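You operate a simulated robot arm through the tools that you are given. There is no shell and no other tool. Be economical: measure what you need, move in short steps, check, and stop when the job is done.

You are at the controls of a simulated robot arm. One attempt, no reset.

JOB
Change the vase's water: old into the black bucket, fresh from the clear jug.
Fine: empty it first; fill to between the vase's two lines; vase and jug back. Set down upright: vase, clear jug.

The check looks at the end state, three seconds after you hand in, the way a careful person would. Anything else that was tipped, shoved, dropped, spilled or broken makes it a failure.

ROBOT AND FRAMES
A 7-joint arm with a two-finger parallel gripper, fixed in place. Base frame: the origin is at the foot of the arm, x ahead of it, y to its left, z up; the work surface is at about z = 0.9. Lengths are in m, angles in rad, forces in N, time in s.
With the tool pointing down near the work surface it reaches from about 0.3 to 0.68 m from the base axis. Its first joint turns from -1.152 to 1.152 rad. Payload 1.57 kg.
The TCP is the grasp point between the finger pads, 0.03 m short of the fingertips. In the tool frame z runs along the fingers and y along their closing line. Largest opening 0.11 m; finger width 0.024, thickness 0.012; the body of the gripper, 0.048 by 0.112 m, starts 0.078 m behind the TCP.
Orientation is that of the tool frame in the base frame, as a unit quaternion [w, x, y, z]. With the fingers straight down and closing along the base's y, the tool's x points along the base's -x, its y along +y and its z along -z.

CONTROLS
- The arm moves only by the tool nudge_tool. Its argument "deltas" is one flat list of numbers, 7 for each row, row after row: the gripper command, from -1 (shut) to 1 (fully open), values between in proportion, then the shift along the base's x, y, z in m, then the turn, a rotation vector about the base's x, y, z in rad. In form: [fingers, x, y, z, wx, wy, wz, fingers, x, y, z, wx, wy, wz, ...]. A call has 1 to 8 rows; each row is the pose to reach, as a shift and turn from the pose commanded when the call began. Each row takes 0.2 s and may step no farther than 0.05 m and 0.15 rad from the row before; otherwise, or with a gripper value out of range, the whole call is refused. A pose out of reach is approached as far as the arm can. The call stops where the force on the tool passes 40 N (or 10 N more than at its start, if that is more) or the arm is blocked; 0.2 s more then pass. The fingers move at their own pace (about 0.108 m/s each) and stop on an object; they squeeze with about 43 N. The grip force told is the motor's: it shows also when the fingers shut on nothing. Time passes only in rows, and 0.2 s behind the last, so rows that repeat a pose let the fingers close. The reply holds the time, the measured pose of the TCP, the force on the tool along the base axes, the opening and the grip force, in the units named above and with some noise, with the torque about the TCP (base axes, N m) and any sound that the robot's microphone picked up.
- Cameras (640 x 400 px; columns grow to the right, rows downward): "scene" is fixed at [0.1516, -0.3771, 1.4166]; the picture's right is [0.90, -0.43, 0.00], its down [-0.19, -0.40, -0.89] and it looks along [0.39, 0.81, -0.45] (base axes); focal length 322 px, centre (320, 200). "wrist" rides on the gripper at [0.07, 0.016, -0.141] in the tool frame; the picture's right is [-0.23, 0.97, 0.00], its down [-0.86, -0.20, -0.48] and it looks along [-0.47, -0.11, 0.88] (tool axes); focal length 222 px, centre (320, 200). There is no depth. A picture from a camera that has moved, and an enlarged one, comes with that camera's place and axes in the base frame and with its lens.
- snapshot(camera): a new picture of that camera. No time passes.
- enlarge(camera, box): a new picture of the part [left, top, right, bottom] of that camera's present view, enlarged. No time passes.
- close_job(): hands the job in; it is judged then, once.

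Work in short steps. Places have to be worked out from the pictures, the camera data and where the tool is seen: move nearer, look again, correct. Check each grasp and each placing, and mend what went wrong. You have 120 turns and 76 pictures in all, those below and enlarged ones among them. Open the gripper and draw the arm clear of the work before you hand the job in, unless the task says otherwise; then end with one line.

The tools are called by a JSON object that holds its "name" and its "arguments". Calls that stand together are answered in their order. nudge_tool: Moves the arm, as the interface text tells. Its arguments: {"type":"object","properties":{"deltas":{"type":"array"}},"required":["deltas"]} The other tools are called the same way: snapshot (camera) takes a picture; enlarge (camera, box) takes an enlarged picture of a part of a camera's view; close_job () hands the job in.

At the start:

```text
t: 0.0
position: [0.3575, 0.0517, 1.3005]
tcp_rot: [-0.001, 0.0, 1.0, 0.0]
wrist_force: [0.3, 0.0, -0.7]
wrist_torque: [0.0, -0.03, 0.0]
width: 0.1097
grip_force: 0.0
```

scene: 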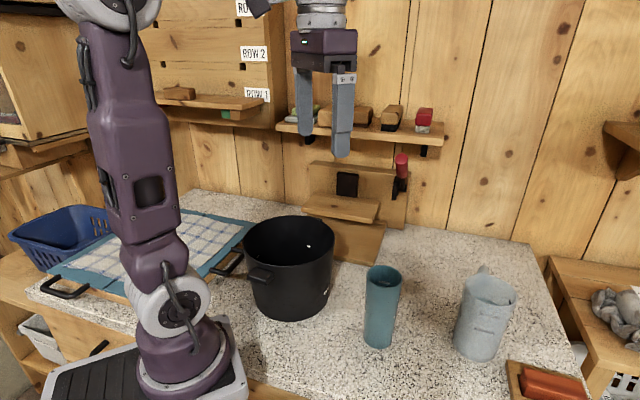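
wrist: 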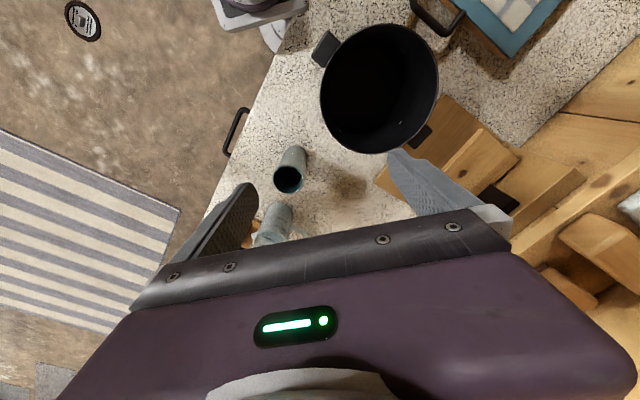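

I'll look closely at the vase, jug and bucket before moving.

{"name": "enlarge", "arguments": {"camera": "scene", "box": [340, 240, 540, 380]}}

{"name": "enlarge", "arguments": {"camera": "wrist", "box": [220, 10, 460, 260]}}

{"name": "enlarge", "arguments": {"camera": "scene", "box": [220, 190, 400, 330]}}

```text
2.86 times, centred on (440, 310) of scene
camera zoom: at [0.1516, -0.3771, 1.4166], right [0.9, -0.43, 0.0], down [-0.19, -0.4, -0.89], along [0.39, 0.81, -0.45], focal length 921 px, centre (-23, -114)
```

zoom: 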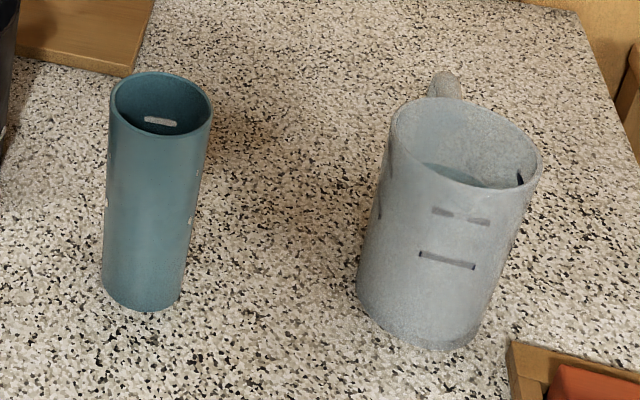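

```text
1.60 times, centred on (340, 135) of wrist
camera zoom: at [0.2862, 0.0675, 1.4441], right [0.23, 0.97, 0.0], down [0.86, -0.2, 0.48], along [0.47, -0.11, -0.88], focal length 355 px, centre (288, 304)
```

zoom: 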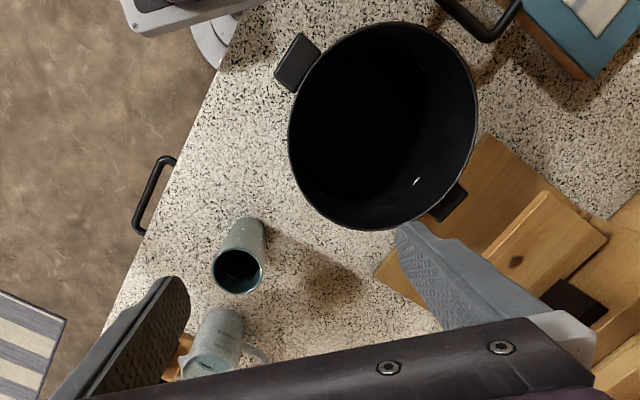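

```text
2.86 times, centred on (310, 260) of scene
camera zoom: at [0.1516, -0.3771, 1.4166], right [0.9, -0.43, 0.0], down [-0.19, -0.4, -0.89], along [0.39, 0.81, -0.45], focal length 921 px, centre (349, 29)
```

zoom: 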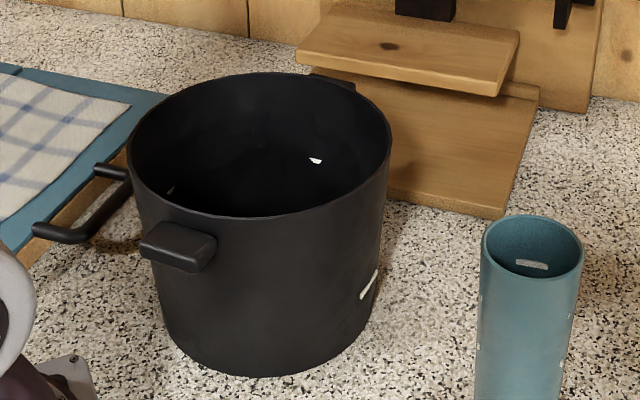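

Estimates: vase about (0.442, -0.031), Ø0.06, top at z≈1.05. Jug about (0.60, -0.12), Ø0.09, top z≈1.04, handle toward +y. Bucket about (0.33, 0.135), rim z≈1.06, radius 0.09. I plan side grasps with the tool pointing about 50° azimuth, so first I yaw while moving toward -y at a safe height.

{"name": "nudge_tool", "arguments": {"deltas": [1, 0, -0.03, -0.01, 0, 0, 0.14, 1, 0, -0.06, -0.02, 0, 0, 0.28, 1, 0, -0.09, -0.03, 0, 0, 0.42, 1, 0, -0.12, -0.04, 0, 0, 0.56, 1, 0, -0.15, -0.05, 0, 0, 0.7, 1, 0, -0.17, -0.06, 0, 0, 0.82, 1, 0, -0.17, -0.06, 0, 0, 0.87]}}

```text
t: 1.6
position: [0.3578, -0.1189, 1.2408]
tcp_rot: [-0.001, -0.422, 0.907, 0.0]
wrist_force: [-0.5, -0.1, -0.1]
wrist_torque: [0.01, 0.01, 0.01]
width: 0.1098
grip_force: 0.2
```

Yaw worked. Now I pitch the tool toward horizontal about (0.765, -0.645) while holding the position.

{"name": "nudge_tool", "arguments": {"deltas": [1, 0, 0, 0, 0.1147, -0.0967, 0, 1, 0, 0, 0, 0.2295, -0.1935, 0, 1, 0, 0, 0, 0.344, -0.29, 0, 1, 0, 0, 0, 0.459, -0.387, 0, 1, 0, 0, 0, 0.574, -0.484, 0, 1, 0, 0, 0, 0.6885, -0.5805, 0, 1, 0, 0, 0, 0.803, -0.677, 0, 1, 0, 0, 0, 0.918, -0.774, 0]}}

{"name": "snapshot", "arguments": {"camera": "wrist"}}

{"name": "snapshot", "arguments": {"camera": "scene"}}

```text
t: 3.4
position: [0.3572, -0.1184, 1.2408]
tcp_rot: [0.514, -0.348, 0.747, 0.238]
wrist_force: [0.3, 0.3, 0.3]
wrist_torque: [0.01, 0.02, 0.02]
width: 0.11
grip_force: 0.1
```

```text
70 pictures are left
camera wrist: at [0.2428, -0.2287, 1.2288], right [-0.69, 0.69, 0.21], down [0.06, -0.23, 0.97], along [0.72, 0.68, 0.12], focal length 222 px, centre (320, 200)
```

wrist: 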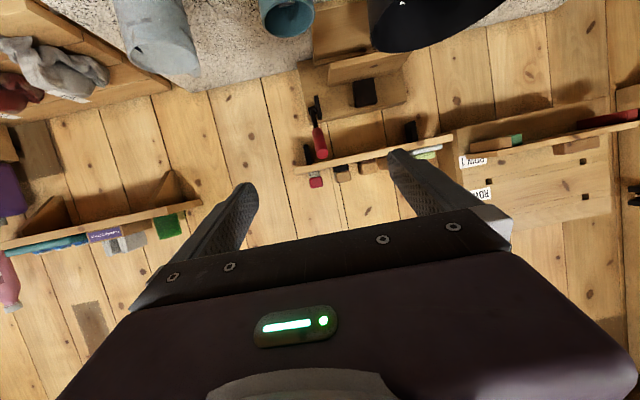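

```text
69 pictures are left
```

scene: 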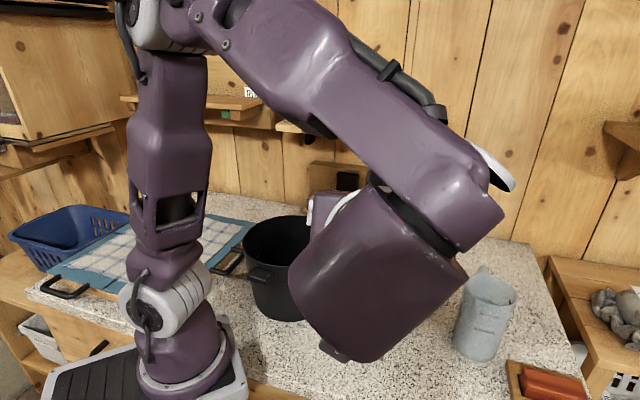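

The orientation is reached. I lower to z≈1.08, still short of the vase, and look with the wrist camera.

{"name": "nudge_tool", "arguments": {"deltas": [1, 0, 0, -0.04, 0, 0, 0, 1, 0, 0, -0.08, 0, 0, 0, 1, 0, 0, -0.12, 0, 0, 0, 1, 0, 0, -0.16, 0, 0, 0]}}

{"name": "snapshot", "arguments": {"camera": "wrist"}}

{"name": "snapshot", "arguments": {"camera": "scene"}}

```text
t: 4.4
position: [0.3576, -0.1227, 1.0806]
tcp_rot: [0.513, -0.346, 0.749, 0.237]
wrist_force: [-0.5, 0.5, -0.8]
wrist_torque: [-0.02, 0.0, -0.02]
width: 0.1101
grip_force: 0.0
```

```text
68 pictures are left
camera wrist: at [0.2437, -0.2313, 1.0689], right [-0.69, 0.69, 0.21], down [0.06, -0.23, 0.97], along [0.72, 0.68, 0.12], focal length 222 px, centre (320, 200)
```

wrist: 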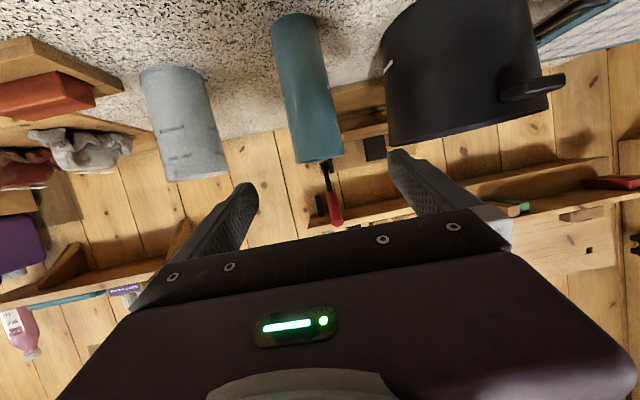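

```text
67 pictures are left
```

scene: 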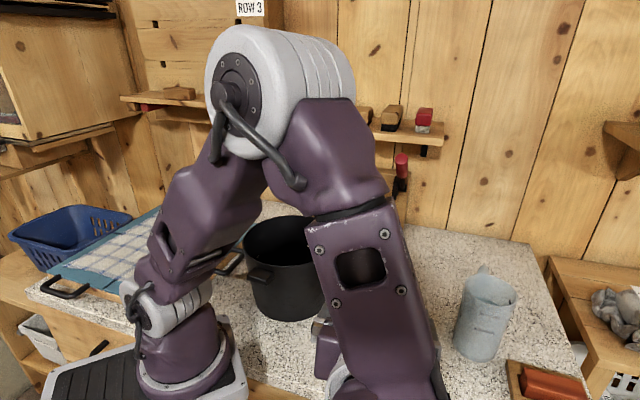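

The wrist view puts the vase at about (0.438, -0.035) with its top at z≈1.05, matching the scene estimate. I descend to z≈0.985 and advance along the tool azimuth, fingers open.

{"name": "nudge_tool", "arguments": {"deltas": [1, 0, 0, -0.04, 0, 0, 0, 1, 0, 0, -0.08, 0, 0, 0, 1, 0, 0, -0.095, 0, 0, 0, 1, 0.02, 0.023, -0.095, 0, 0, 0, 1, 0.04, 0.046, -0.095, 0, 0, 0]}}

{"name": "snapshot", "arguments": {"camera": "wrist"}}

```text
t: 5.6
position: [0.3972, -0.0761, 0.9856]
tcp_rot: [0.512, -0.349, 0.748, 0.239]
wrist_force: [-0.1, 0.1, 0.1]
wrist_torque: [-0.02, -0.01, 0.02]
width: 0.1101
grip_force: 0.0
```

```text
66 pictures are left
camera wrist: at [0.2832, -0.1851, 0.9739], right [-0.69, 0.69, 0.21], down [0.06, -0.23, 0.97], along [0.72, 0.68, 0.12], focal length 222 px, centre (320, 200)
```

wrist: 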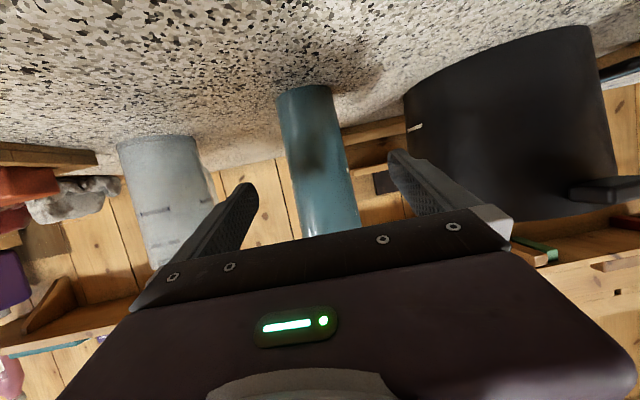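

The vase is centred between the fingers. I advance the remaining ~0.055 m to its axis, then close the fingers.

{"name": "nudge_tool", "arguments": {"deltas": [1, 0.02, 0.022, 0, 0, 0, 0, 1, 0.037, 0.042, 0, 0, 0, 0, -1, 0.037, 0.042, 0, 0, 0, 0, -1, 0.037, 0.042, 0, 0, 0, 0, -1, 0.037, 0.042, 0, 0, 0, 0]}}

{"name": "snapshot", "arguments": {"camera": "wrist"}}

```text
t: 6.8
position: [0.433, -0.0312, 0.9833]
tcp_rot: [0.512, -0.349, 0.747, 0.24]
wrist_force: [2.3, 1.0, 1.8]
wrist_torque: [0.14, -0.08, -0.08]
width: 0.0579
grip_force: 43.4
```

```text
65 pictures are left
camera wrist: at [0.3179, -0.142, 0.9717], right [-0.69, 0.69, 0.21], down [0.07, -0.23, 0.97], along [0.72, 0.69, 0.12], focal length 222 px, centre (320, 200)
```

wrist: 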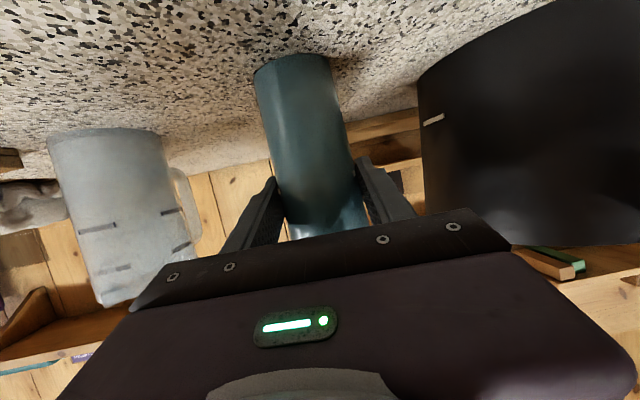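

Grip is firm (width 0.058, 43 N). I lift straight up to z≈1.17 in small steps.

{"name": "nudge_tool", "arguments": {"deltas": [-1, 0, 0, 0.015, 0, 0, 0, -1, 0, 0, 0.04, 0, 0, 0, -1, 0, 0, 0.07, 0, 0, 0, -1, 0, 0, 0.1, 0, 0, 0, -1, 0, 0, 0.13, 0, 0, 0, -1, 0, 0, 0.16, 0, 0, 0, -1, 0, 0, 0.187, 0, 0, 0]}}

{"name": "snapshot", "arguments": {"camera": "wrist"}}

{"name": "snapshot", "arguments": {"camera": "scene"}}

```text
t: 8.4
position: [0.4338, -0.0289, 1.1738]
tcp_rot: [0.512, -0.348, 0.748, 0.239]
wrist_force: [-0.3, -0.2, -3.0]
wrist_torque: [-0.02, -0.02, 0.01]
width: 0.0583
grip_force: 42.7
```

```text
64 pictures are left
camera wrist: at [0.3178, -0.1396, 1.1616], right [-0.69, 0.69, 0.21], down [0.07, -0.23, 0.97], along [0.72, 0.68, 0.12], focal length 222 px, centre (320, 200)
```

wrist: 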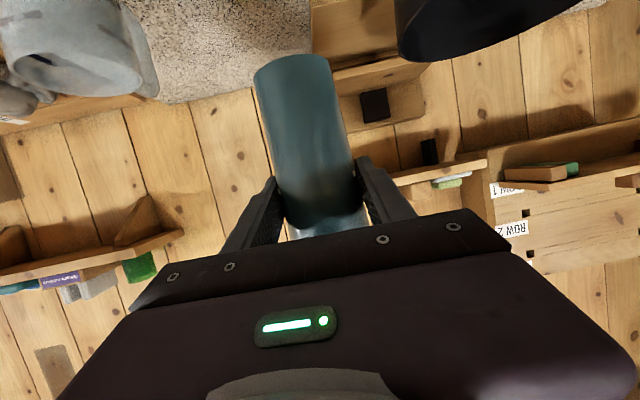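

```text
63 pictures are left
```

scene: 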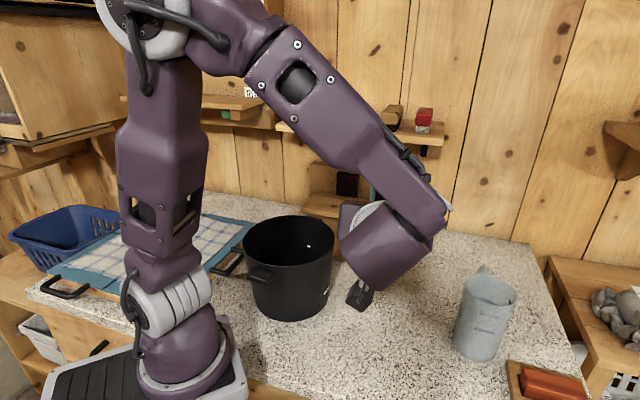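

Vase lifted cleanly, about 3 N of weight. I move beside and over the bucket's edge, to about (0.41, 0.105).

{"name": "nudge_tool", "arguments": {"deltas": [-1, -0.004, 0.025, 0, 0, 0, 0, -1, -0.008, 0.05, 0, 0, 0, 0, -1, -0.013, 0.075, 0, 0, 0, 0, -1, -0.018, 0.1, 0, 0, 0, 0, -1, -0.024, 0.134, 0, 0, 0, 0]}}

{"name": "snapshot", "arguments": {"camera": "wrist"}}

{"name": "snapshot", "arguments": {"camera": "scene"}}

```text
t: 9.6
position: [0.4079, 0.1031, 1.1729]
tcp_rot: [0.512, -0.348, 0.749, 0.237]
wrist_force: [-0.4, 0.2, -2.4]
wrist_torque: [0.01, -0.01, -0.03]
width: 0.058
grip_force: 42.5
```

```text
62 pictures are left
camera wrist: at [0.2932, -0.006, 1.1607], right [-0.69, 0.69, 0.21], down [0.06, -0.23, 0.97], along [0.72, 0.68, 0.12], focal length 222 px, centre (320, 200)
```

wrist: 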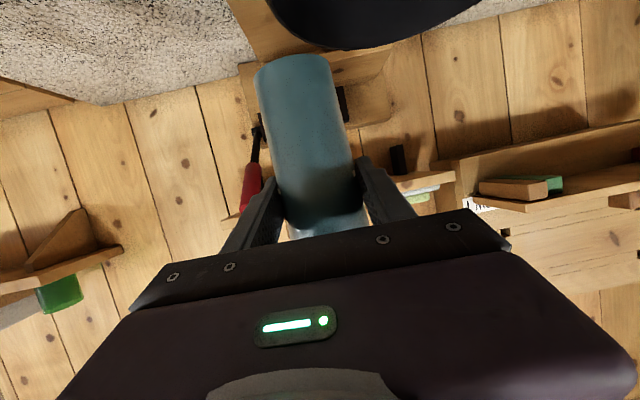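

```text
61 pictures are left
```

scene: 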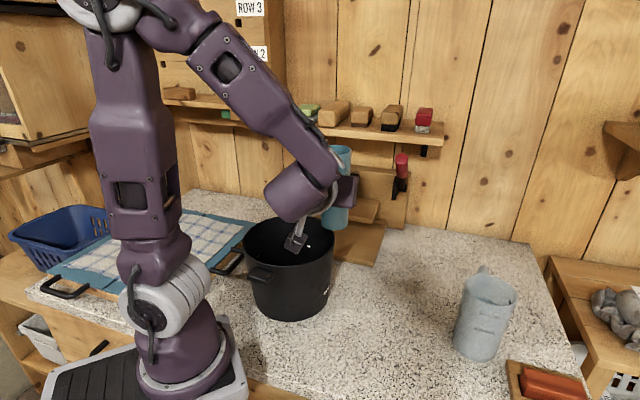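

Vase is over the right edge of the bucket, opening above it. I roll about the tool axis so the vase top tips toward the bucket centre, 0.8 rad first.

{"name": "nudge_tool", "arguments": {"deltas": [-1, 0, 0, 0, -0.0604, -0.071, 0.0362, -1, 0, 0, 0, -0.1208, -0.142, 0.0724, -1, 0, 0, 0, -0.1812, -0.213, 0.1086, -1, 0, 0, 0, -0.2416, -0.284, 0.1448, -1, 0, 0, 0, -0.302, -0.355, 0.181, -1, 0, 0, 0, -0.3624, -0.426, 0.2172, -1, 0, 0, 0, -0.4228, -0.497, 0.2534, -1, 0, 0, 0, -0.4832, -0.568, 0.2896]}}

{"name": "snapshot", "arguments": {"camera": "scene"}}

{"name": "snapshot", "arguments": {"camera": "wrist"}}

```text
t: 11.4
position: [0.4113, 0.0938, 1.1845]
tcp_rot: [-0.547, 0.613, -0.57, -0.01]
wrist_force: [0.7, 1.1, -2.8]
wrist_torque: [0.02, 0.04, 0.01]
width: 0.0578
grip_force: 43.1
out of reach, approached as far as the arm can: row 7, 8
```

```text
60 pictures are left
```

scene: 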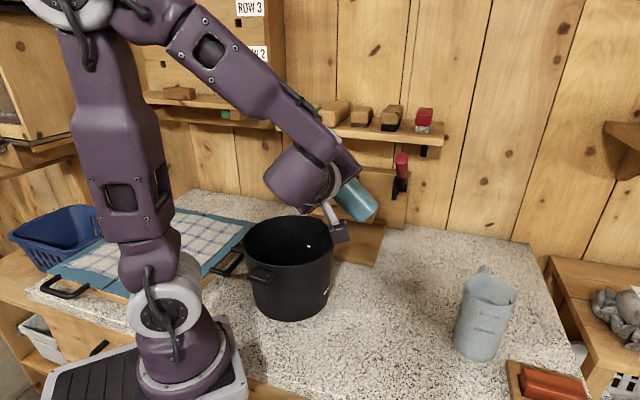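

```text
59 pictures are left
camera wrist: at [0.3368, -0.0453, 1.187], right [-0.77, 0.4, -0.5], down [-0.45, 0.21, 0.87], along [0.45, 0.89, 0.02], focal length 222 px, centre (320, 200)
```

wrist: 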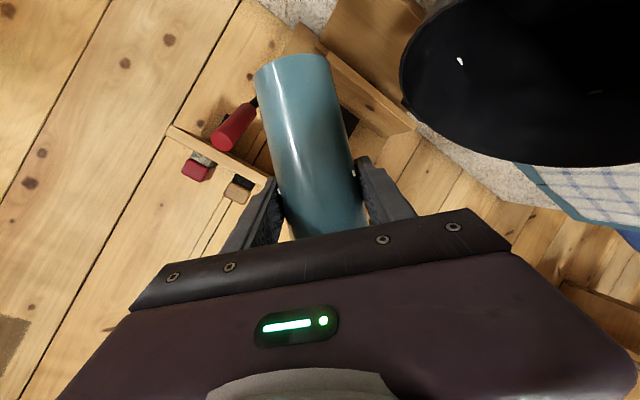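

The roll stopped about 0.65 rad in, which looks like a wrist joint limit in that direction; nothing has poured. I undo the roll. Then I'll swing the tool azimuth to the other side, so the opposite roll direction (with more range) can be used.

{"name": "nudge_tool", "arguments": {"deltas": [-1, 0, 0, 0, 0.0604, 0.071, -0.0362, -1, 0, 0, 0, 0.1208, 0.142, -0.0724, -1, 0, 0, 0, 0.1812, 0.213, -0.1086, -1, 0, 0, 0, 0.2416, 0.284, -0.1448, -1, 0, 0, 0, 0.302, 0.355, -0.181, -1, 0, 0, 0, 0.3624, 0.426, -0.2172, -1, 0, 0, 0, 0.4228, 0.497, -0.2534, -1, 0, 0, 0, 0.4832, 0.568, -0.2896]}}

```text
t: 13.2
position: [0.413, 0.0947, 1.1833]
tcp_rot: [0.512, -0.347, 0.749, 0.238]
wrist_force: [0.5, -0.1, -3.1]
wrist_torque: [-0.02, -0.02, 0.03]
width: 0.0578
grip_force: 43.3
```

Orientation is restored, vase upright. Now I yaw negative with the vase upright, moving outward for wrist clearance.

{"name": "nudge_tool", "arguments": {"deltas": [-1, 0.012, -0.009, 0.003, 0, 0, -0.14, -1, 0.024, -0.018, 0.006, 0, 0, -0.28, -1, 0.036, -0.027, 0.009, 0, 0, -0.42, -1, 0.048, -0.036, 0.012, 0, 0, -0.56, -1, 0.06, -0.045, 0.015, 0, 0, -0.7, -1, 0.07, -0.052, 0.018, 0, 0, -0.84, -1, 0.08, -0.06, 0.02, 0, 0, -0.98, -1, 0.087, -0.064, 0.02, 0, 0, -1.12]}}

{"name": "snapshot", "arguments": {"camera": "scene"}}

```text
t: 15.0
position: [0.4908, 0.0285, 1.2093]
tcp_rot: [0.559, 0.103, 0.819, -0.07]
wrist_force: [-1.5, 0.6, -3.8]
wrist_torque: [0.02, 0.08, 0.02]
width: 0.058
grip_force: 42.8
out of reach, approached as far as the arm can: row 8
```

```text
58 pictures are left
```

scene: 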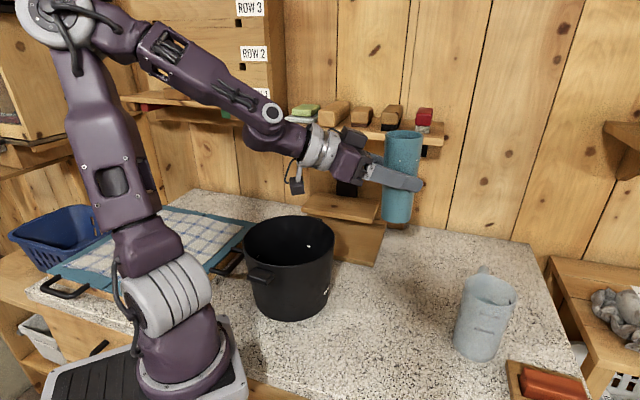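

Now at azimuth ≈-14°, with another limit nearly met, but the view is good. I test small rolls (±0.45 rad, below the 0.65 rad that didn't spill earlier) to learn which roll direction has room.

{"name": "nudge_tool", "arguments": {"deltas": [-1, 0, 0, 0, 0.126, -0.032, -0.051, -1, 0, 0, 0, 0.252, -0.064, -0.102, -1, 0, 0, 0, 0.378, -0.097, -0.152]}}

{"name": "snapshot", "arguments": {"camera": "scene"}}

```text
t: 15.8
position: [0.4898, 0.029, 1.2104]
tcp_rot: [0.563, 0.272, 0.779, 0.048]
wrist_force: [1.1, 0.7, -3.1]
wrist_torque: [-0.04, -0.01, 0.0]
width: 0.0581
grip_force: 43.2
```

```text
57 pictures are left
```

scene: 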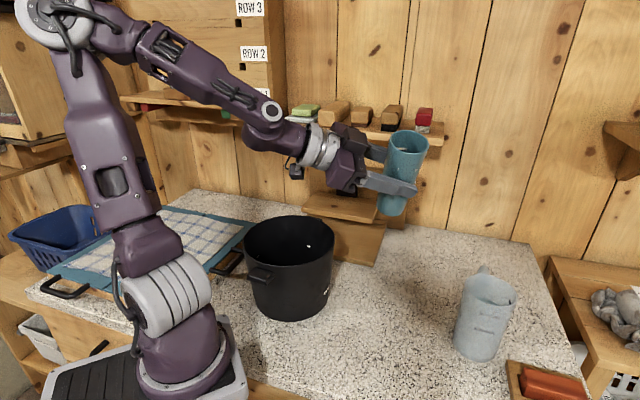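

Positive roll is free. Let me look into the vase from here, since it faces the camera.

{"name": "enlarge", "arguments": {"camera": "scene", "box": [350, 115, 450, 225]}}

```text
3.64 times, centred on (400, 170) of scene
camera zoom: at [0.1517, -0.3771, 1.4166], right [0.9, -0.43, 0.0], down [-0.19, -0.4, -0.89], along [0.39, 0.81, -0.45], focal length 1172 px, centre (29, 309)
```

zoom: 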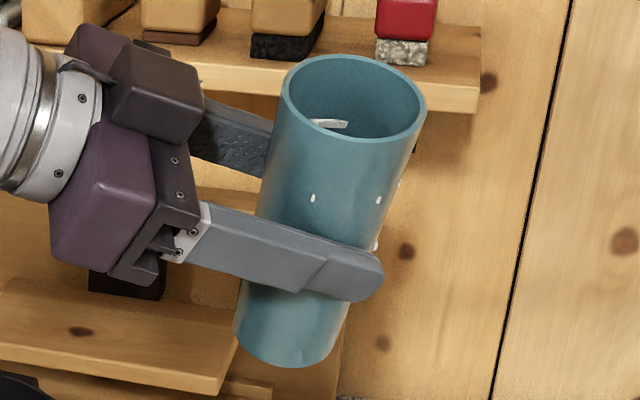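

The vase shows two rings of marks. Positive roll will work for pouring toward -y, so I need the vase on the far (+y) side of the bucket. I undo the test roll while moving to about (0.37, 0.215).

{"name": "nudge_tool", "arguments": {"deltas": [-1, -0.02, 0.03, 0, -0.126, 0.032, 0.051, -1, -0.04, 0.06, 0, -0.252, 0.064, 0.102, -1, -0.06, 0.09, 0, -0.378, 0.097, 0.152, -1, -0.08, 0.12, 0, -0.378, 0.097, 0.152, -1, -0.1, 0.155, 0, -0.378, 0.097, 0.152, -1, -0.12, 0.185, 0, -0.378, 0.097, 0.152]}}

{"name": "snapshot", "arguments": {"camera": "scene"}}

```text
t: 17.2
position: [0.3679, 0.2145, 1.21]
tcp_rot: [0.561, 0.103, 0.818, -0.071]
wrist_force: [0.5, -1.0, -2.9]
wrist_torque: [0.01, 0.02, 0.01]
width: 0.058
grip_force: 43.0
```

```text
55 pictures are left
```

scene: 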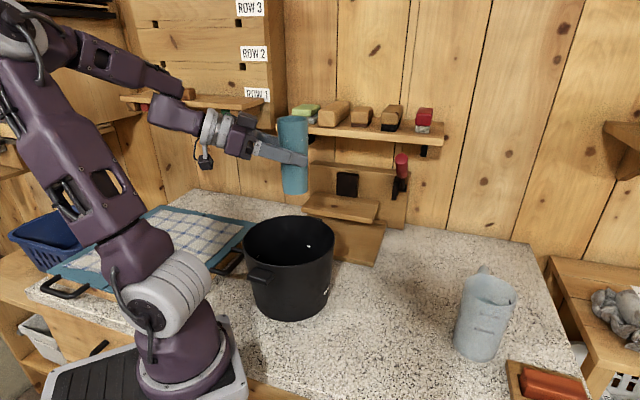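

Reached: the vase is above the far rim. I lower slightly and roll positive about the tool axis (0.901, -0.230, -0.363) to tip it over the bucket.

{"name": "nudge_tool", "arguments": {"deltas": [-1, 0, 0, -0.005, 0.108, -0.0276, -0.0436, -1, 0, 0, -0.01, 0.216, -0.055, -0.087, -1, 0, 0, -0.015, 0.324, -0.083, -0.131, -1, 0, 0, -0.02, 0.433, -0.11, -0.174, -1, 0, 0, -0.025, 0.541, -0.138, -0.218, -1, 0, 0, -0.03, 0.649, -0.166, -0.261, -1, 0, 0, -0.03, 0.757, -0.193, -0.305, -1, 0, 0, -0.03, 0.865, -0.221, -0.348]}}

{"name": "snapshot", "arguments": {"camera": "scene"}}

```text
t: 19.0
position: [0.3707, 0.2158, 1.1795]
tcp_rot: [0.53, 0.469, 0.678, 0.196]
wrist_force: [0.4, 1.1, -2.7]
wrist_torque: [0.0, 0.02, 0.02]
width: 0.0579
grip_force: 43.0
```

```text
54 pictures are left
```

scene: 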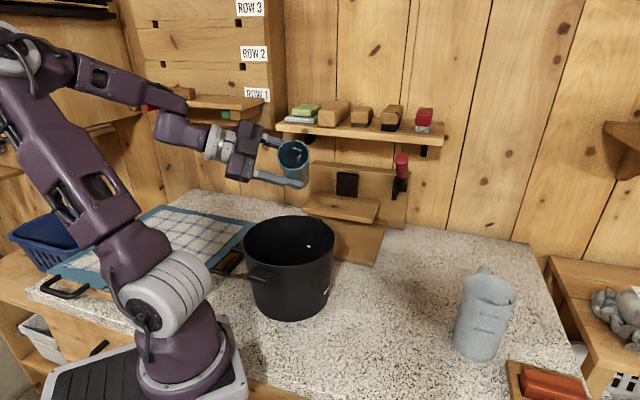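

{"name": "enlarge", "arguments": {"camera": "scene", "box": [250, 120, 350, 260]}}

```text
2.86 times, centred on (300, 190) of scene
camera zoom: at [0.1517, -0.3771, 1.4166], right [0.9, -0.43, 0.0], down [-0.19, -0.4, -0.89], along [0.39, 0.81, -0.45], focal length 921 px, centre (377, 229)
```

zoom: 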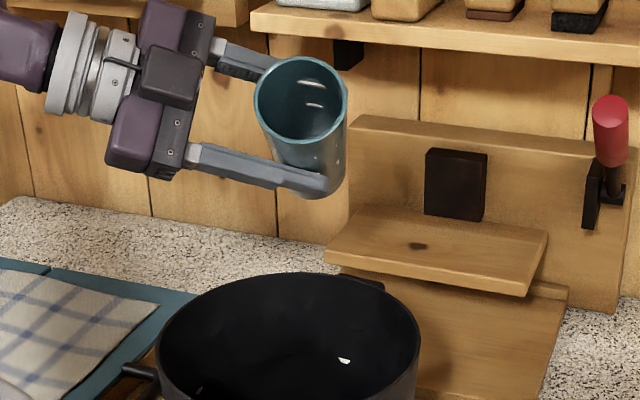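

No water has left yet, and the lip projects well inside the bucket. I continue rolling another 0.8 rad, slower.

{"name": "nudge_tool", "arguments": {"deltas": [-1, 0, 0, 0, 0.09, -0.023, -0.036, -1, 0, 0, 0, 0.18, -0.046, -0.072, -1, 0, 0, 0, 0.27, -0.069, -0.108, -1, 0, 0, 0, 0.36, -0.092, -0.145, -1, 0, 0, 0, 0.45, -0.115, -0.181, -1, 0, 0, 0, 0.54, -0.138, -0.217, -1, 0, 0, 0, 0.63, -0.161, -0.253, -1, 0, 0, 0, 0.72, -0.184, -0.29]}}

{"name": "enlarge", "arguments": {"camera": "scene", "box": [230, 120, 350, 330]}}

```text
t: 20.8
position: [0.3692, 0.216, 1.1802]
tcp_rot: [0.412, 0.697, 0.443, 0.386]
wrist_force: [0.6, 0.5, -2.8]
wrist_torque: [-0.07, 0.04, 0.02]
width: 0.058
grip_force: 42.5
```

```text
1.90 times, centred on (290, 225) of scene
camera zoom: at [0.1516, -0.3771, 1.4166], right [0.9, -0.43, 0.0], down [-0.19, -0.4, -0.89], along [0.39, 0.81, -0.45], focal length 614 px, centre (377, 152)
```

zoom: 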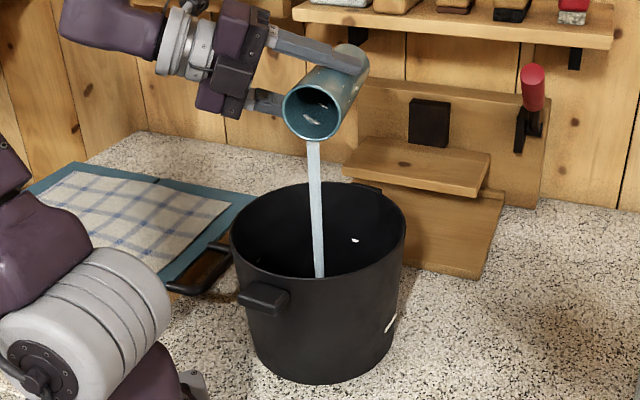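

It pours cleanly into the bucket. I roll 0.55 rad more and let it drain.

{"name": "nudge_tool", "arguments": {"deltas": [-1, 0, 0, 0, 0.0, 0.0, 0.0, -1, 0, 0, 0, 0.0, 0.0, 0.0, -1, 0, 0, 0, 0.1, -0.0255, -0.04, -1, 0, 0, 0, 0.2, -0.051, -0.08, -1, 0, 0, 0, 0.3, -0.0765, -0.12, -1, 0, 0, 0, 0.4, -0.102, -0.16, -1, 0, 0, 0, 0.5, -0.1275, -0.2, -1, 0, 0, 0, 0.5, -0.1275, -0.2]}}

{"name": "enlarge", "arguments": {"camera": "scene", "box": [230, 120, 350, 330]}}

```text
t: 22.6
position: [0.3707, 0.2158, 1.1799]
tcp_rot: [0.29, 0.791, 0.237, 0.483]
wrist_force: [0.3, 0.0, -1.5]
wrist_torque: [0.0, 0.04, 0.01]
width: 0.058
grip_force: 43.2
```

```text
1.90 times, centred on (290, 225) of scene
camera zoom: at [0.1516, -0.3771, 1.4166], right [0.9, -0.43, 0.0], down [-0.19, -0.4, -0.89], along [0.39, 0.81, -0.45], focal length 614 px, centre (377, 152)
```

zoom: 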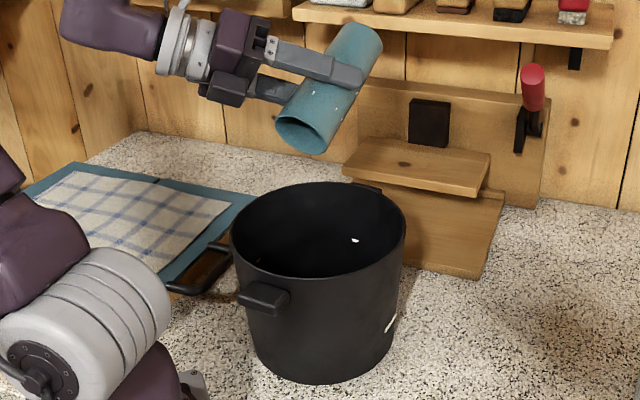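

The stream has stopped and the weight dropped to about 1.5 N. I hold the tilt a bit longer to drain the last drops.

{"name": "nudge_tool", "arguments": {"deltas": [-1, 0, 0, 0, 0.1, -0.0255, -0.04, -1, 0, 0, 0, 0.2, -0.051, -0.08, -1, 0, 0, 0, 0.2, -0.051, -0.08, -1, 0, 0, 0, 0.2, -0.051, -0.08, -1, 0, 0, 0, 0.2, -0.051, -0.08, -1, 0, 0, 0, 0.2, -0.051, -0.08, -1, 0, 0, 0, 0.2, -0.051, -0.08, -1, 0, 0, 0, 0.2, -0.051, -0.08]}}

{"name": "enlarge", "arguments": {"camera": "scene", "box": [230, 120, 350, 330]}}

```text
t: 24.4
position: [0.3714, 0.2156, 1.1812]
tcp_rot: [0.235, 0.813, 0.149, 0.512]
wrist_force: [0.3, 0.7, -2.4]
wrist_torque: [0.03, 0.01, -0.01]
width: 0.0584
grip_force: 42.3
```

```text
1.90 times, centred on (290, 225) of scene
camera zoom: at [0.1516, -0.3771, 1.4166], right [0.9, -0.43, 0.0], down [-0.19, -0.4, -0.89], along [0.39, 0.81, -0.45], focal length 614 px, centre (377, 152)
```

zoom: 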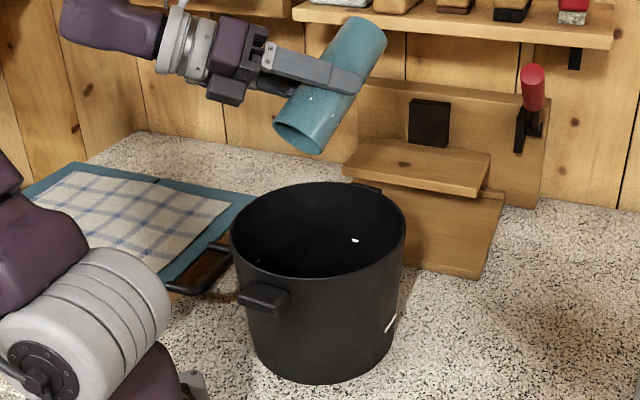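

Drained. I roll back upright in two calls (total roll was 2.53 rad).

{"name": "nudge_tool", "arguments": {"deltas": [-1, 0, 0, 0, -0.1344, 0.0343, 0.054, -1, 0, 0, 0, -0.2688, 0.0686, 0.108, -1, 0, 0, 0, -0.4032, 0.103, 0.162, -1, 0, 0, 0, -0.5376, 0.1373, 0.216, -1, 0, 0, 0, -0.672, 0.1716, 0.27, -1, 0, 0, 0, -0.8064, 0.2059, 0.324, -1, 0, 0, 0, -0.9408, 0.2402, 0.378, -1, 0, 0, 0, -1.0752, 0.2746, 0.432]}}

{"name": "nudge_tool", "arguments": {"deltas": [-1, 0, 0, 0.005, -0.1344, 0.0343, 0.054, -1, 0, 0, 0.01, -0.2688, 0.0686, 0.108, -1, 0, 0, 0.015, -0.4032, 0.103, 0.162, -1, 0, 0, 0.02, -0.5376, 0.1373, 0.216, -1, 0, 0, 0.025, -0.672, 0.1716, 0.27, -1, 0, 0, 0.03, -0.8064, 0.2059, 0.324, -1, 0, 0, 0.03, -0.9408, 0.2402, 0.378, -1, 0, 0, 0.03, -1.0752, 0.2746, 0.432]}}

{"name": "nudge_tool", "arguments": {"deltas": [-1, 0.015, -0.035, 0, -0.1344, 0.0343, 0.054, -1, 0.03, -0.07, 0, -0.1344, 0.0343, 0.054, -1, 0.045, -0.105, 0, -0.1344, 0.0343, 0.054, -1, 0.06, -0.14, 0, -0.1344, 0.0343, 0.054, -1, 0.065, -0.175, 0, -0.1344, 0.0343, 0.054, -1, 0.065, -0.21, 0, -0.1344, 0.0343, 0.054, -1, 0.065, -0.245, 0, -0.1344, 0.0343, 0.054]}}

{"name": "snapshot", "arguments": {"camera": "scene"}}

```text
t: 26.2
position: [0.3707, 0.2162, 1.1795]
tcp_rot: [0.483, 0.589, 0.579, 0.292]
wrist_force: [-0.1, -0.6, -2.0]
wrist_torque: [-0.05, 0.05, -0.06]
width: 0.0579
grip_force: 42.6
```

```text
t: 28.0
position: [0.3719, 0.2154, 1.2102]
tcp_rot: [0.564, 0.163, 0.809, -0.029]
wrist_force: [0.3, 1.0, -2.7]
wrist_torque: [0.0, 0.01, 0.03]
width: 0.058
grip_force: 43.1
```

```text
t: 29.6
position: [0.4352, -0.0277, 1.21]
tcp_rot: [0.56, 0.104, 0.819, -0.071]
wrist_force: [1.0, -0.4, -2.0]
wrist_torque: [0.0, 0.0, 0.06]
width: 0.0578
grip_force: 42.7
```

```text
49 pictures are left
```

scene: 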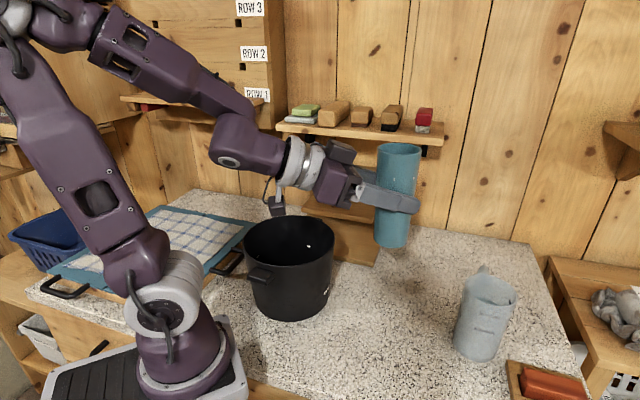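

Vase is above its spot. At this azimuth the gripper body would come too near the bucket when lowered, so I yaw back +0.75 rad (azimuth ≈29°) and correct to (0.434, -0.031) while descending partway.

{"name": "nudge_tool", "arguments": {"deltas": [-1, 0, 0, 0, 0, 0, 0.125, -1, 0, 0, 0, 0, 0, 0.25, -1, 0, 0, 0, 0, 0, 0.375, -1, 0, 0, 0, 0, 0, 0.5, -1, 0, 0, -0.02, 0, 0, 0.625, -1, 0, -0.002, -0.05, 0, 0, 0.75, -1, -0.001, -0.003, -0.09, 0, 0, 0.75, -1, -0.001, -0.003, -0.13, 0, 0, 0.75]}}

{"name": "snapshot", "arguments": {"camera": "scene"}}

```text
t: 31.4
position: [0.3942, -0.0558, 1.1073]
tcp_rot: [0.547, -0.203, 0.8, 0.141]
wrist_force: [0.8, 0.8, -2.4]
wrist_torque: [-0.01, 0.02, -0.03]
width: 0.0578
grip_force: 43.1
out of reach, approached as far as the arm can: row 6, 7, 8
```

```text
48 pictures are left
```

scene: 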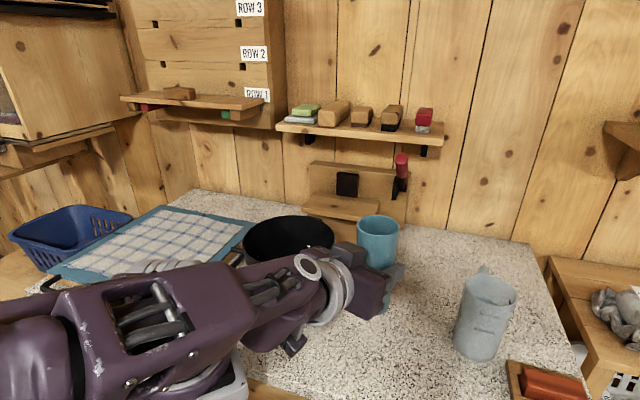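

The arm reconfigured (elbow swung low toward the camera) and the TCP stalled about 4 cm short. I back out upward to recover the elbow posture.

{"name": "nudge_tool", "arguments": {"deltas": [-1, 0.01, 0, 0.03, 0, 0, 0, -1, 0.02, 0, 0.06, 0, 0, 0, -1, 0.03, 0, 0.09, 0, 0, 0, -1, 0.04, 0, 0.12, 0, 0, 0, -1, 0.05, 0, 0.15, 0, 0, 0]}}

{"name": "snapshot", "arguments": {"camera": "scene"}}

```text
t: 32.6
position: [0.4455, -0.0604, 1.2574]
tcp_rot: [0.548, -0.204, 0.799, 0.14]
wrist_force: [-0.2, 0.5, -2.2]
wrist_torque: [-0.01, 0.04, 0.01]
width: 0.0579
grip_force: 43.3
```

```text
47 pictures are left
```

scene: 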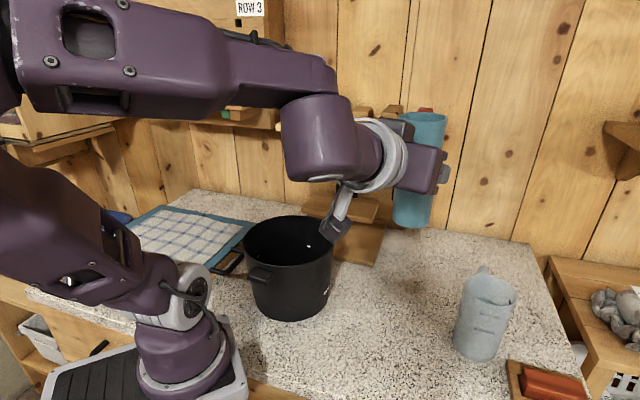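

I yaw on to the original 50° azimuth at z≈1.2, where posture was good before, and check the elbow.

{"name": "nudge_tool", "arguments": {"deltas": [-1, 0, 0.005, -0.01, 0, 0, 0.13, -1, -0.003, 0.01, -0.02, 0, 0, 0.26, -1, -0.006, 0.02, -0.03, 0, 0, 0.37, -1, -0.01, 0.029, -0.05, 0, 0, 0.37, -1, -0.01, 0.029, -0.07, 0, 0, 0.37, -1, -0.01, 0.029, -0.07, 0, 0, 0.37]}}

{"name": "snapshot", "arguments": {"camera": "scene"}}

```text
t: 34.0
position: [0.4286, -0.0394, 1.2417]
tcp_rot: [0.513, -0.347, 0.749, 0.237]
wrist_force: [1.3, -0.7, -3.2]
wrist_torque: [-0.04, 0.03, -0.01]
width: 0.058
grip_force: 43.2
out of reach, approached as far as the arm can: row 3, 4, 5, 6
```

```text
46 pictures are left
```

scene: 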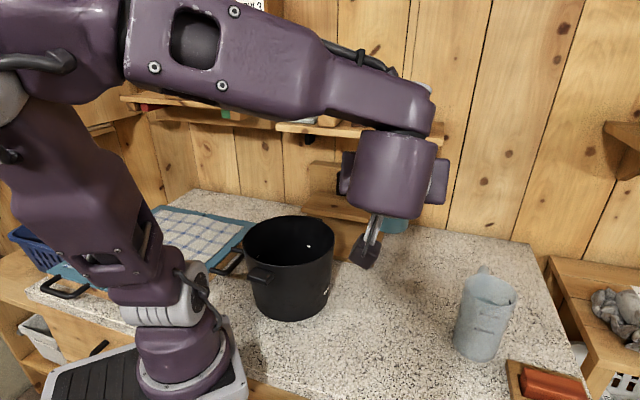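

Posture is still poor. I go back to the well-behaved waypoint (0.49, 0.03, 1.21) at azimuth ≈-14° to recover the elbow, then plan to retrace the known-good path.

{"name": "nudge_tool", "arguments": {"deltas": [-1, 0.01, 0.01, 0, 0, 0, -0.14, -1, 0.02, 0.02, 0, 0, 0, -0.28, -1, 0.03, 0.03, 0, 0, 0, -0.42, -1, 0.04, 0.04, -0.01, 0, 0, -0.56, -1, 0.05, 0.05, -0.02, 0, 0, -0.7, -1, 0.06, 0.06, -0.03, 0, 0, -0.84, -1, 0.06, 0.07, -0.03, 0, 0, -0.98, -1, 0.06, 0.07, -0.03, 0, 0, -1.1]}}

{"name": "snapshot", "arguments": {"camera": "scene"}}

```text
t: 35.8
position: [0.4875, 0.0272, 1.2132]
tcp_rot: [0.561, 0.096, 0.82, -0.066]
wrist_force: [0.4, 0.1, -3.1]
wrist_torque: [0.0, 0.0, 0.01]
width: 0.0579
grip_force: 42.9
```

```text
45 pictures are left
```

scene: 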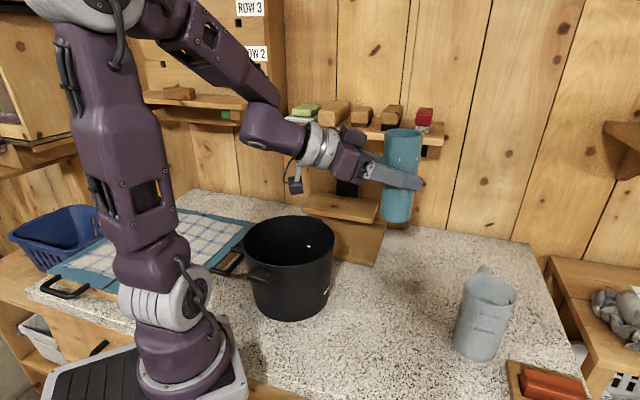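

Elbow is back up. I retrace the earlier path: yaw +1.1 while moving to (0.413, 0.095, 1.183).

{"name": "nudge_tool", "arguments": {"deltas": [-1, -0.005, 0.004, 0, 0, 0, 0.14, -1, -0.015, 0.012, -0.003, 0, 0, 0.28, -1, -0.025, 0.022, -0.006, 0, 0, 0.42, -1, -0.037, 0.032, -0.01, 0, 0, 0.56, -1, -0.048, 0.042, -0.015, 0, 0, 0.7, -1, -0.06, 0.052, -0.02, 0, 0, 0.84, -1, -0.07, 0.06, -0.025, 0, 0, 0.98, -1, -0.075, 0.068, -0.03, 0, 0, 1.1]}}

{"name": "snapshot", "arguments": {"camera": "scene"}}

```text
t: 37.6
position: [0.3842, 0.0857, 1.2129]
tcp_rot: [0.52, -0.318, 0.762, 0.217]
wrist_force: [-0.4, 0.3, -1.8]
wrist_torque: [0.01, -0.01, 0.01]
width: 0.0579
grip_force: 43.3
out of reach, approached as far as the arm can: row 5, 6, 7, 8
```

```text
44 pictures are left
```

scene: 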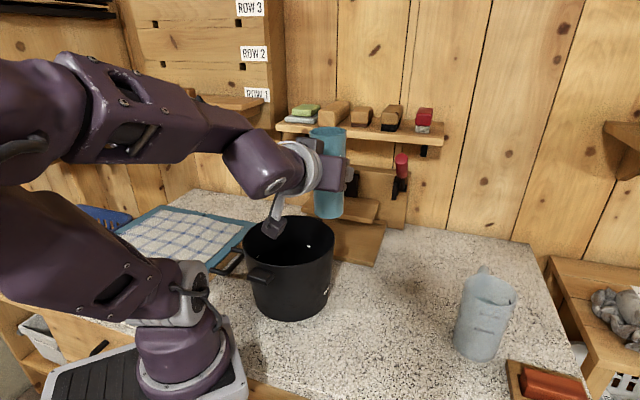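

Same elbow swing: yawing back close to the base is what causes it. I'll go back out, then do the yaw at a larger radius, where the arm has more room.

{"name": "nudge_tool", "arguments": {"deltas": [-1, 0.015, -0.008, 0, 0, 0, -0.13, -1, 0.03, -0.016, 0, 0, 0, -0.26, -1, 0.045, -0.024, 0, 0, 0, -0.39, -1, 0.06, -0.032, 0, 0, 0, -0.52, -1, 0.08, -0.04, 0, 0, 0, -0.65, -1, 0.1, -0.05, 0, 0, 0, -0.78, -1, 0.13, -0.065, 0, 0, 0, -0.91, -1, 0.16, -0.08, 0, 0, 0, -1.02]}}

{"name": "nudge_tool", "arguments": {"deltas": [-1, 0.01, -0.02, 0, 0, 0, 0.13, -1, 0.02, -0.04, 0, 0, 0, 0.26, -1, 0.03, -0.06, 0, 0, 0, 0.39, -1, 0.04, -0.08, 0, 0, 0, 0.52, -1, 0.04, -0.1, 0, 0, 0, 0.65, -1, 0.04, -0.1, 0, 0, 0, 0.78, -1, 0.04, -0.1, 0, 0, 0, 0.91, -1, 0.04, -0.1, 0, 0, 0, 1.04]}}

{"name": "snapshot", "arguments": {"camera": "scene"}}

```text
t: 39.4
position: [0.5497, 0.0067, 1.2102]
tcp_rot: [0.561, 0.096, 0.82, -0.066]
wrist_force: [0.7, -0.9, -0.9]
wrist_torque: [0.0, 0.01, -0.04]
width: 0.058
grip_force: 42.1
```

```text
t: 41.2
position: [0.5881, -0.0962, 1.2118]
tcp_rot: [0.518, -0.325, 0.759, 0.222]
wrist_force: [0.3, 0.1, -1.8]
wrist_torque: [0.02, 0.01, 0.01]
width: 0.0576
grip_force: 42.6
```

```text
43 pictures are left
```

scene: 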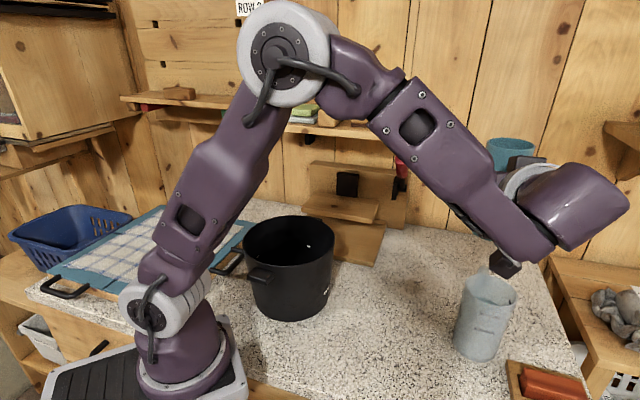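

Yawing at the larger radius works with a healthy posture. Now I move inward to above the vase's spot.

{"name": "nudge_tool", "arguments": {"deltas": [-1, -0.022, 0.009, 0, 0, 0, 0, -1, -0.044, 0.018, 0, 0, 0, 0, -1, -0.066, 0.028, 0, 0, 0, 0, -1, -0.088, 0.037, 0, 0, 0, 0, -1, -0.11, 0.046, -0.01, 0, 0, 0, -1, -0.132, 0.055, -0.02, 0, 0, 0, -1, -0.154, 0.064, -0.03, 0, 0, 0, -1, -0.154, 0.064, -0.04, 0, 0, 0]}}

{"name": "snapshot", "arguments": {"camera": "scene"}}

```text
t: 43.0
position: [0.4346, -0.0317, 1.1721]
tcp_rot: [0.52, -0.324, 0.759, 0.221]
wrist_force: [-0.4, 0.2, -1.5]
wrist_torque: [-0.02, 0.0, 0.01]
width: 0.0576
grip_force: 43.3
```

```text
42 pictures are left
```

scene: 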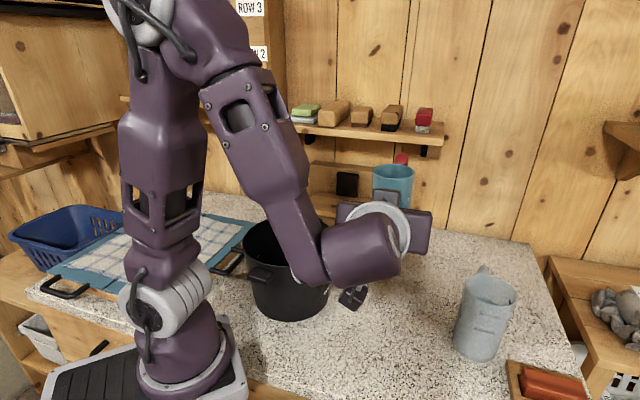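

Posture and pose match the original grasp. I lower to about 5 mm above the original height.

{"name": "nudge_tool", "arguments": {"deltas": [-1, 0, 0, -0.035, 0, 0, 0, -1, 0, 0, -0.07, 0, 0, 0, -1, 0, 0, -0.105, 0, 0, 0, -1, 0, 0, -0.14, 0, 0, 0, -1, 0, 0, -0.165, 0, 0, 0, -1, 0, 0, -0.178, 0, 0, 0, -1, 0, 0, -0.183, 0, 0, 0]}}

{"name": "nudge_tool", "arguments": {"deltas": [-1, 0, 0, -0.002, 0, 0, 0, -1, 0, 0, -0.004, 0, 0, 0, -1, 0, 0, -0.005, 0, 0, 0]}}

{"name": "snapshot", "arguments": {"camera": "wrist"}}

```text
t: 44.6
position: [0.4361, -0.0579, 0.9921]
tcp_rot: [0.519, -0.325, 0.759, 0.222]
wrist_force: [-0.3, 0.2, -1.8]
wrist_torque: [-0.01, -0.02, 0.02]
width: 0.0579
grip_force: 43.1
out of reach, approached as far as the arm can: row 2, 3, 4, 5, 6, 7
```

```text
t: 45.4
position: [0.4381, -0.0572, 0.9898]
tcp_rot: [0.519, -0.324, 0.759, 0.221]
wrist_force: [1.0, -0.9, -2.4]
wrist_torque: [-0.01, -0.03, 0.03]
width: 0.0575
grip_force: 43.0
```

```text
41 pictures are left
camera wrist: at [0.3158, -0.1593, 0.9773], right [-0.65, 0.73, 0.21], down [0.05, -0.24, 0.97], along [0.76, 0.64, 0.12], focal length 222 px, centre (320, 200)
```

wrist: 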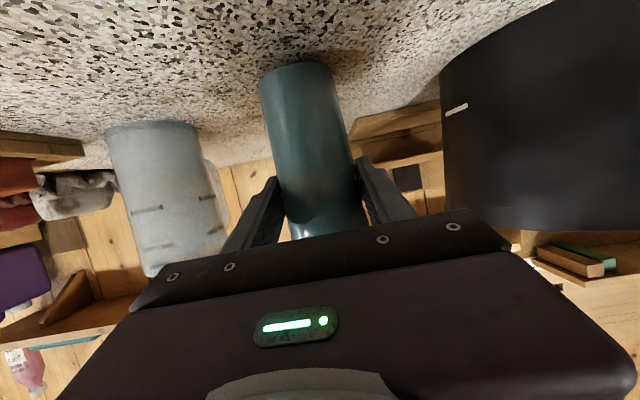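

It drifted 2.6 cm toward -y during descent. I try to shift back to y=-0.031 at this height, slightly raised.

{"name": "nudge_tool", "arguments": {"deltas": [-1, 0, 0.008, 0.004, 0, 0, 0, -1, -0.001, 0.016, 0.004, 0, 0, 0, -1, -0.003, 0.026, 0.004, 0, 0, 0, -1, -0.003, 0.026, 0.004, 0, 0, 0]}}

{"name": "snapshot", "arguments": {"camera": "scene"}}

```text
t: 46.4
position: [0.4425, -0.0517, 0.9945]
tcp_rot: [0.519, -0.325, 0.759, 0.222]
wrist_force: [-0.1, -0.2, -2.3]
wrist_torque: [-0.02, 0.01, 0.01]
width: 0.0578
grip_force: 43.0
out of reach, approached as far as the arm can: row 1, 2, 3, 4
```

```text
40 pictures are left
```

scene: 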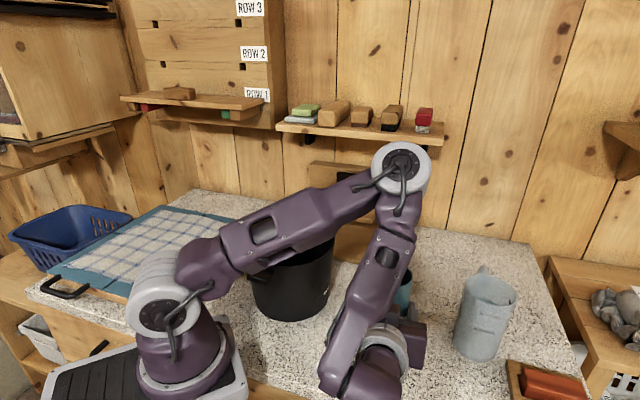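

The elbow has now swung to the other side, above the bucket but clear of it. The safe option is to set the empty vase down here, about 2 cm off, then reset the arm posture and regrasp it to correct the position. Lowering gently.

{"name": "nudge_tool", "arguments": {"deltas": [-1, 0, 0, -0.004, 0, 0, 0, -1, 0, 0, -0.008, 0, 0, 0, -1, 0, 0, -0.011, 0, 0, 0, -1, 0, 0, -0.011, 0, 0, 0]}}

```text
t: 47.4
position: [0.4418, -0.0542, 0.9818]
tcp_rot: [0.519, -0.324, 0.759, 0.221]
wrist_force: [-0.8, -0.6, -2.3]
wrist_torque: [-0.02, 0.03, -0.02]
width: 0.0577
grip_force: 43.0
```

No contact yet. I lower in 1 mm steps and watch the vertical force.

{"name": "nudge_tool", "arguments": {"deltas": [-1, 0, 0, -0.001, 0, 0, 0, -1, 0, 0, -0.002, 0, 0, 0, -1, 0, 0, -0.002, 0, 0, 0]}}

{"name": "snapshot", "arguments": {"camera": "wrist"}}

```text
t: 48.2
position: [0.4411, -0.0534, 0.9804]
tcp_rot: [0.521, -0.324, 0.758, 0.222]
wrist_force: [-1.6, -0.6, 14.7]
wrist_torque: [-0.04, 0.44, 0.05]
width: 0.0577
grip_force: 42.8
```

```text
39 pictures are left
camera wrist: at [0.3203, -0.1554, 0.9682], right [-0.65, 0.73, 0.21], down [0.05, -0.24, 0.97], along [0.76, 0.64, 0.12], focal length 222 px, centre (320, 200)
```

wrist: 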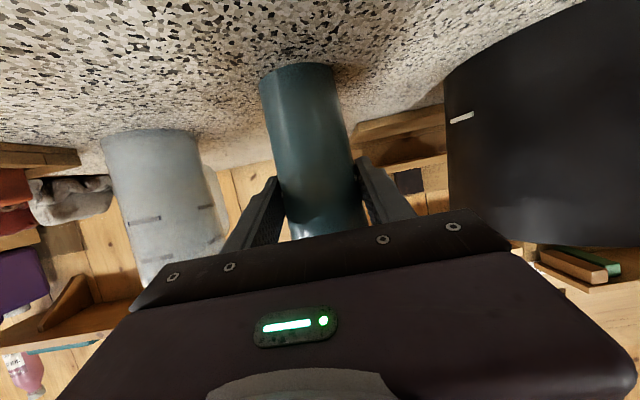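

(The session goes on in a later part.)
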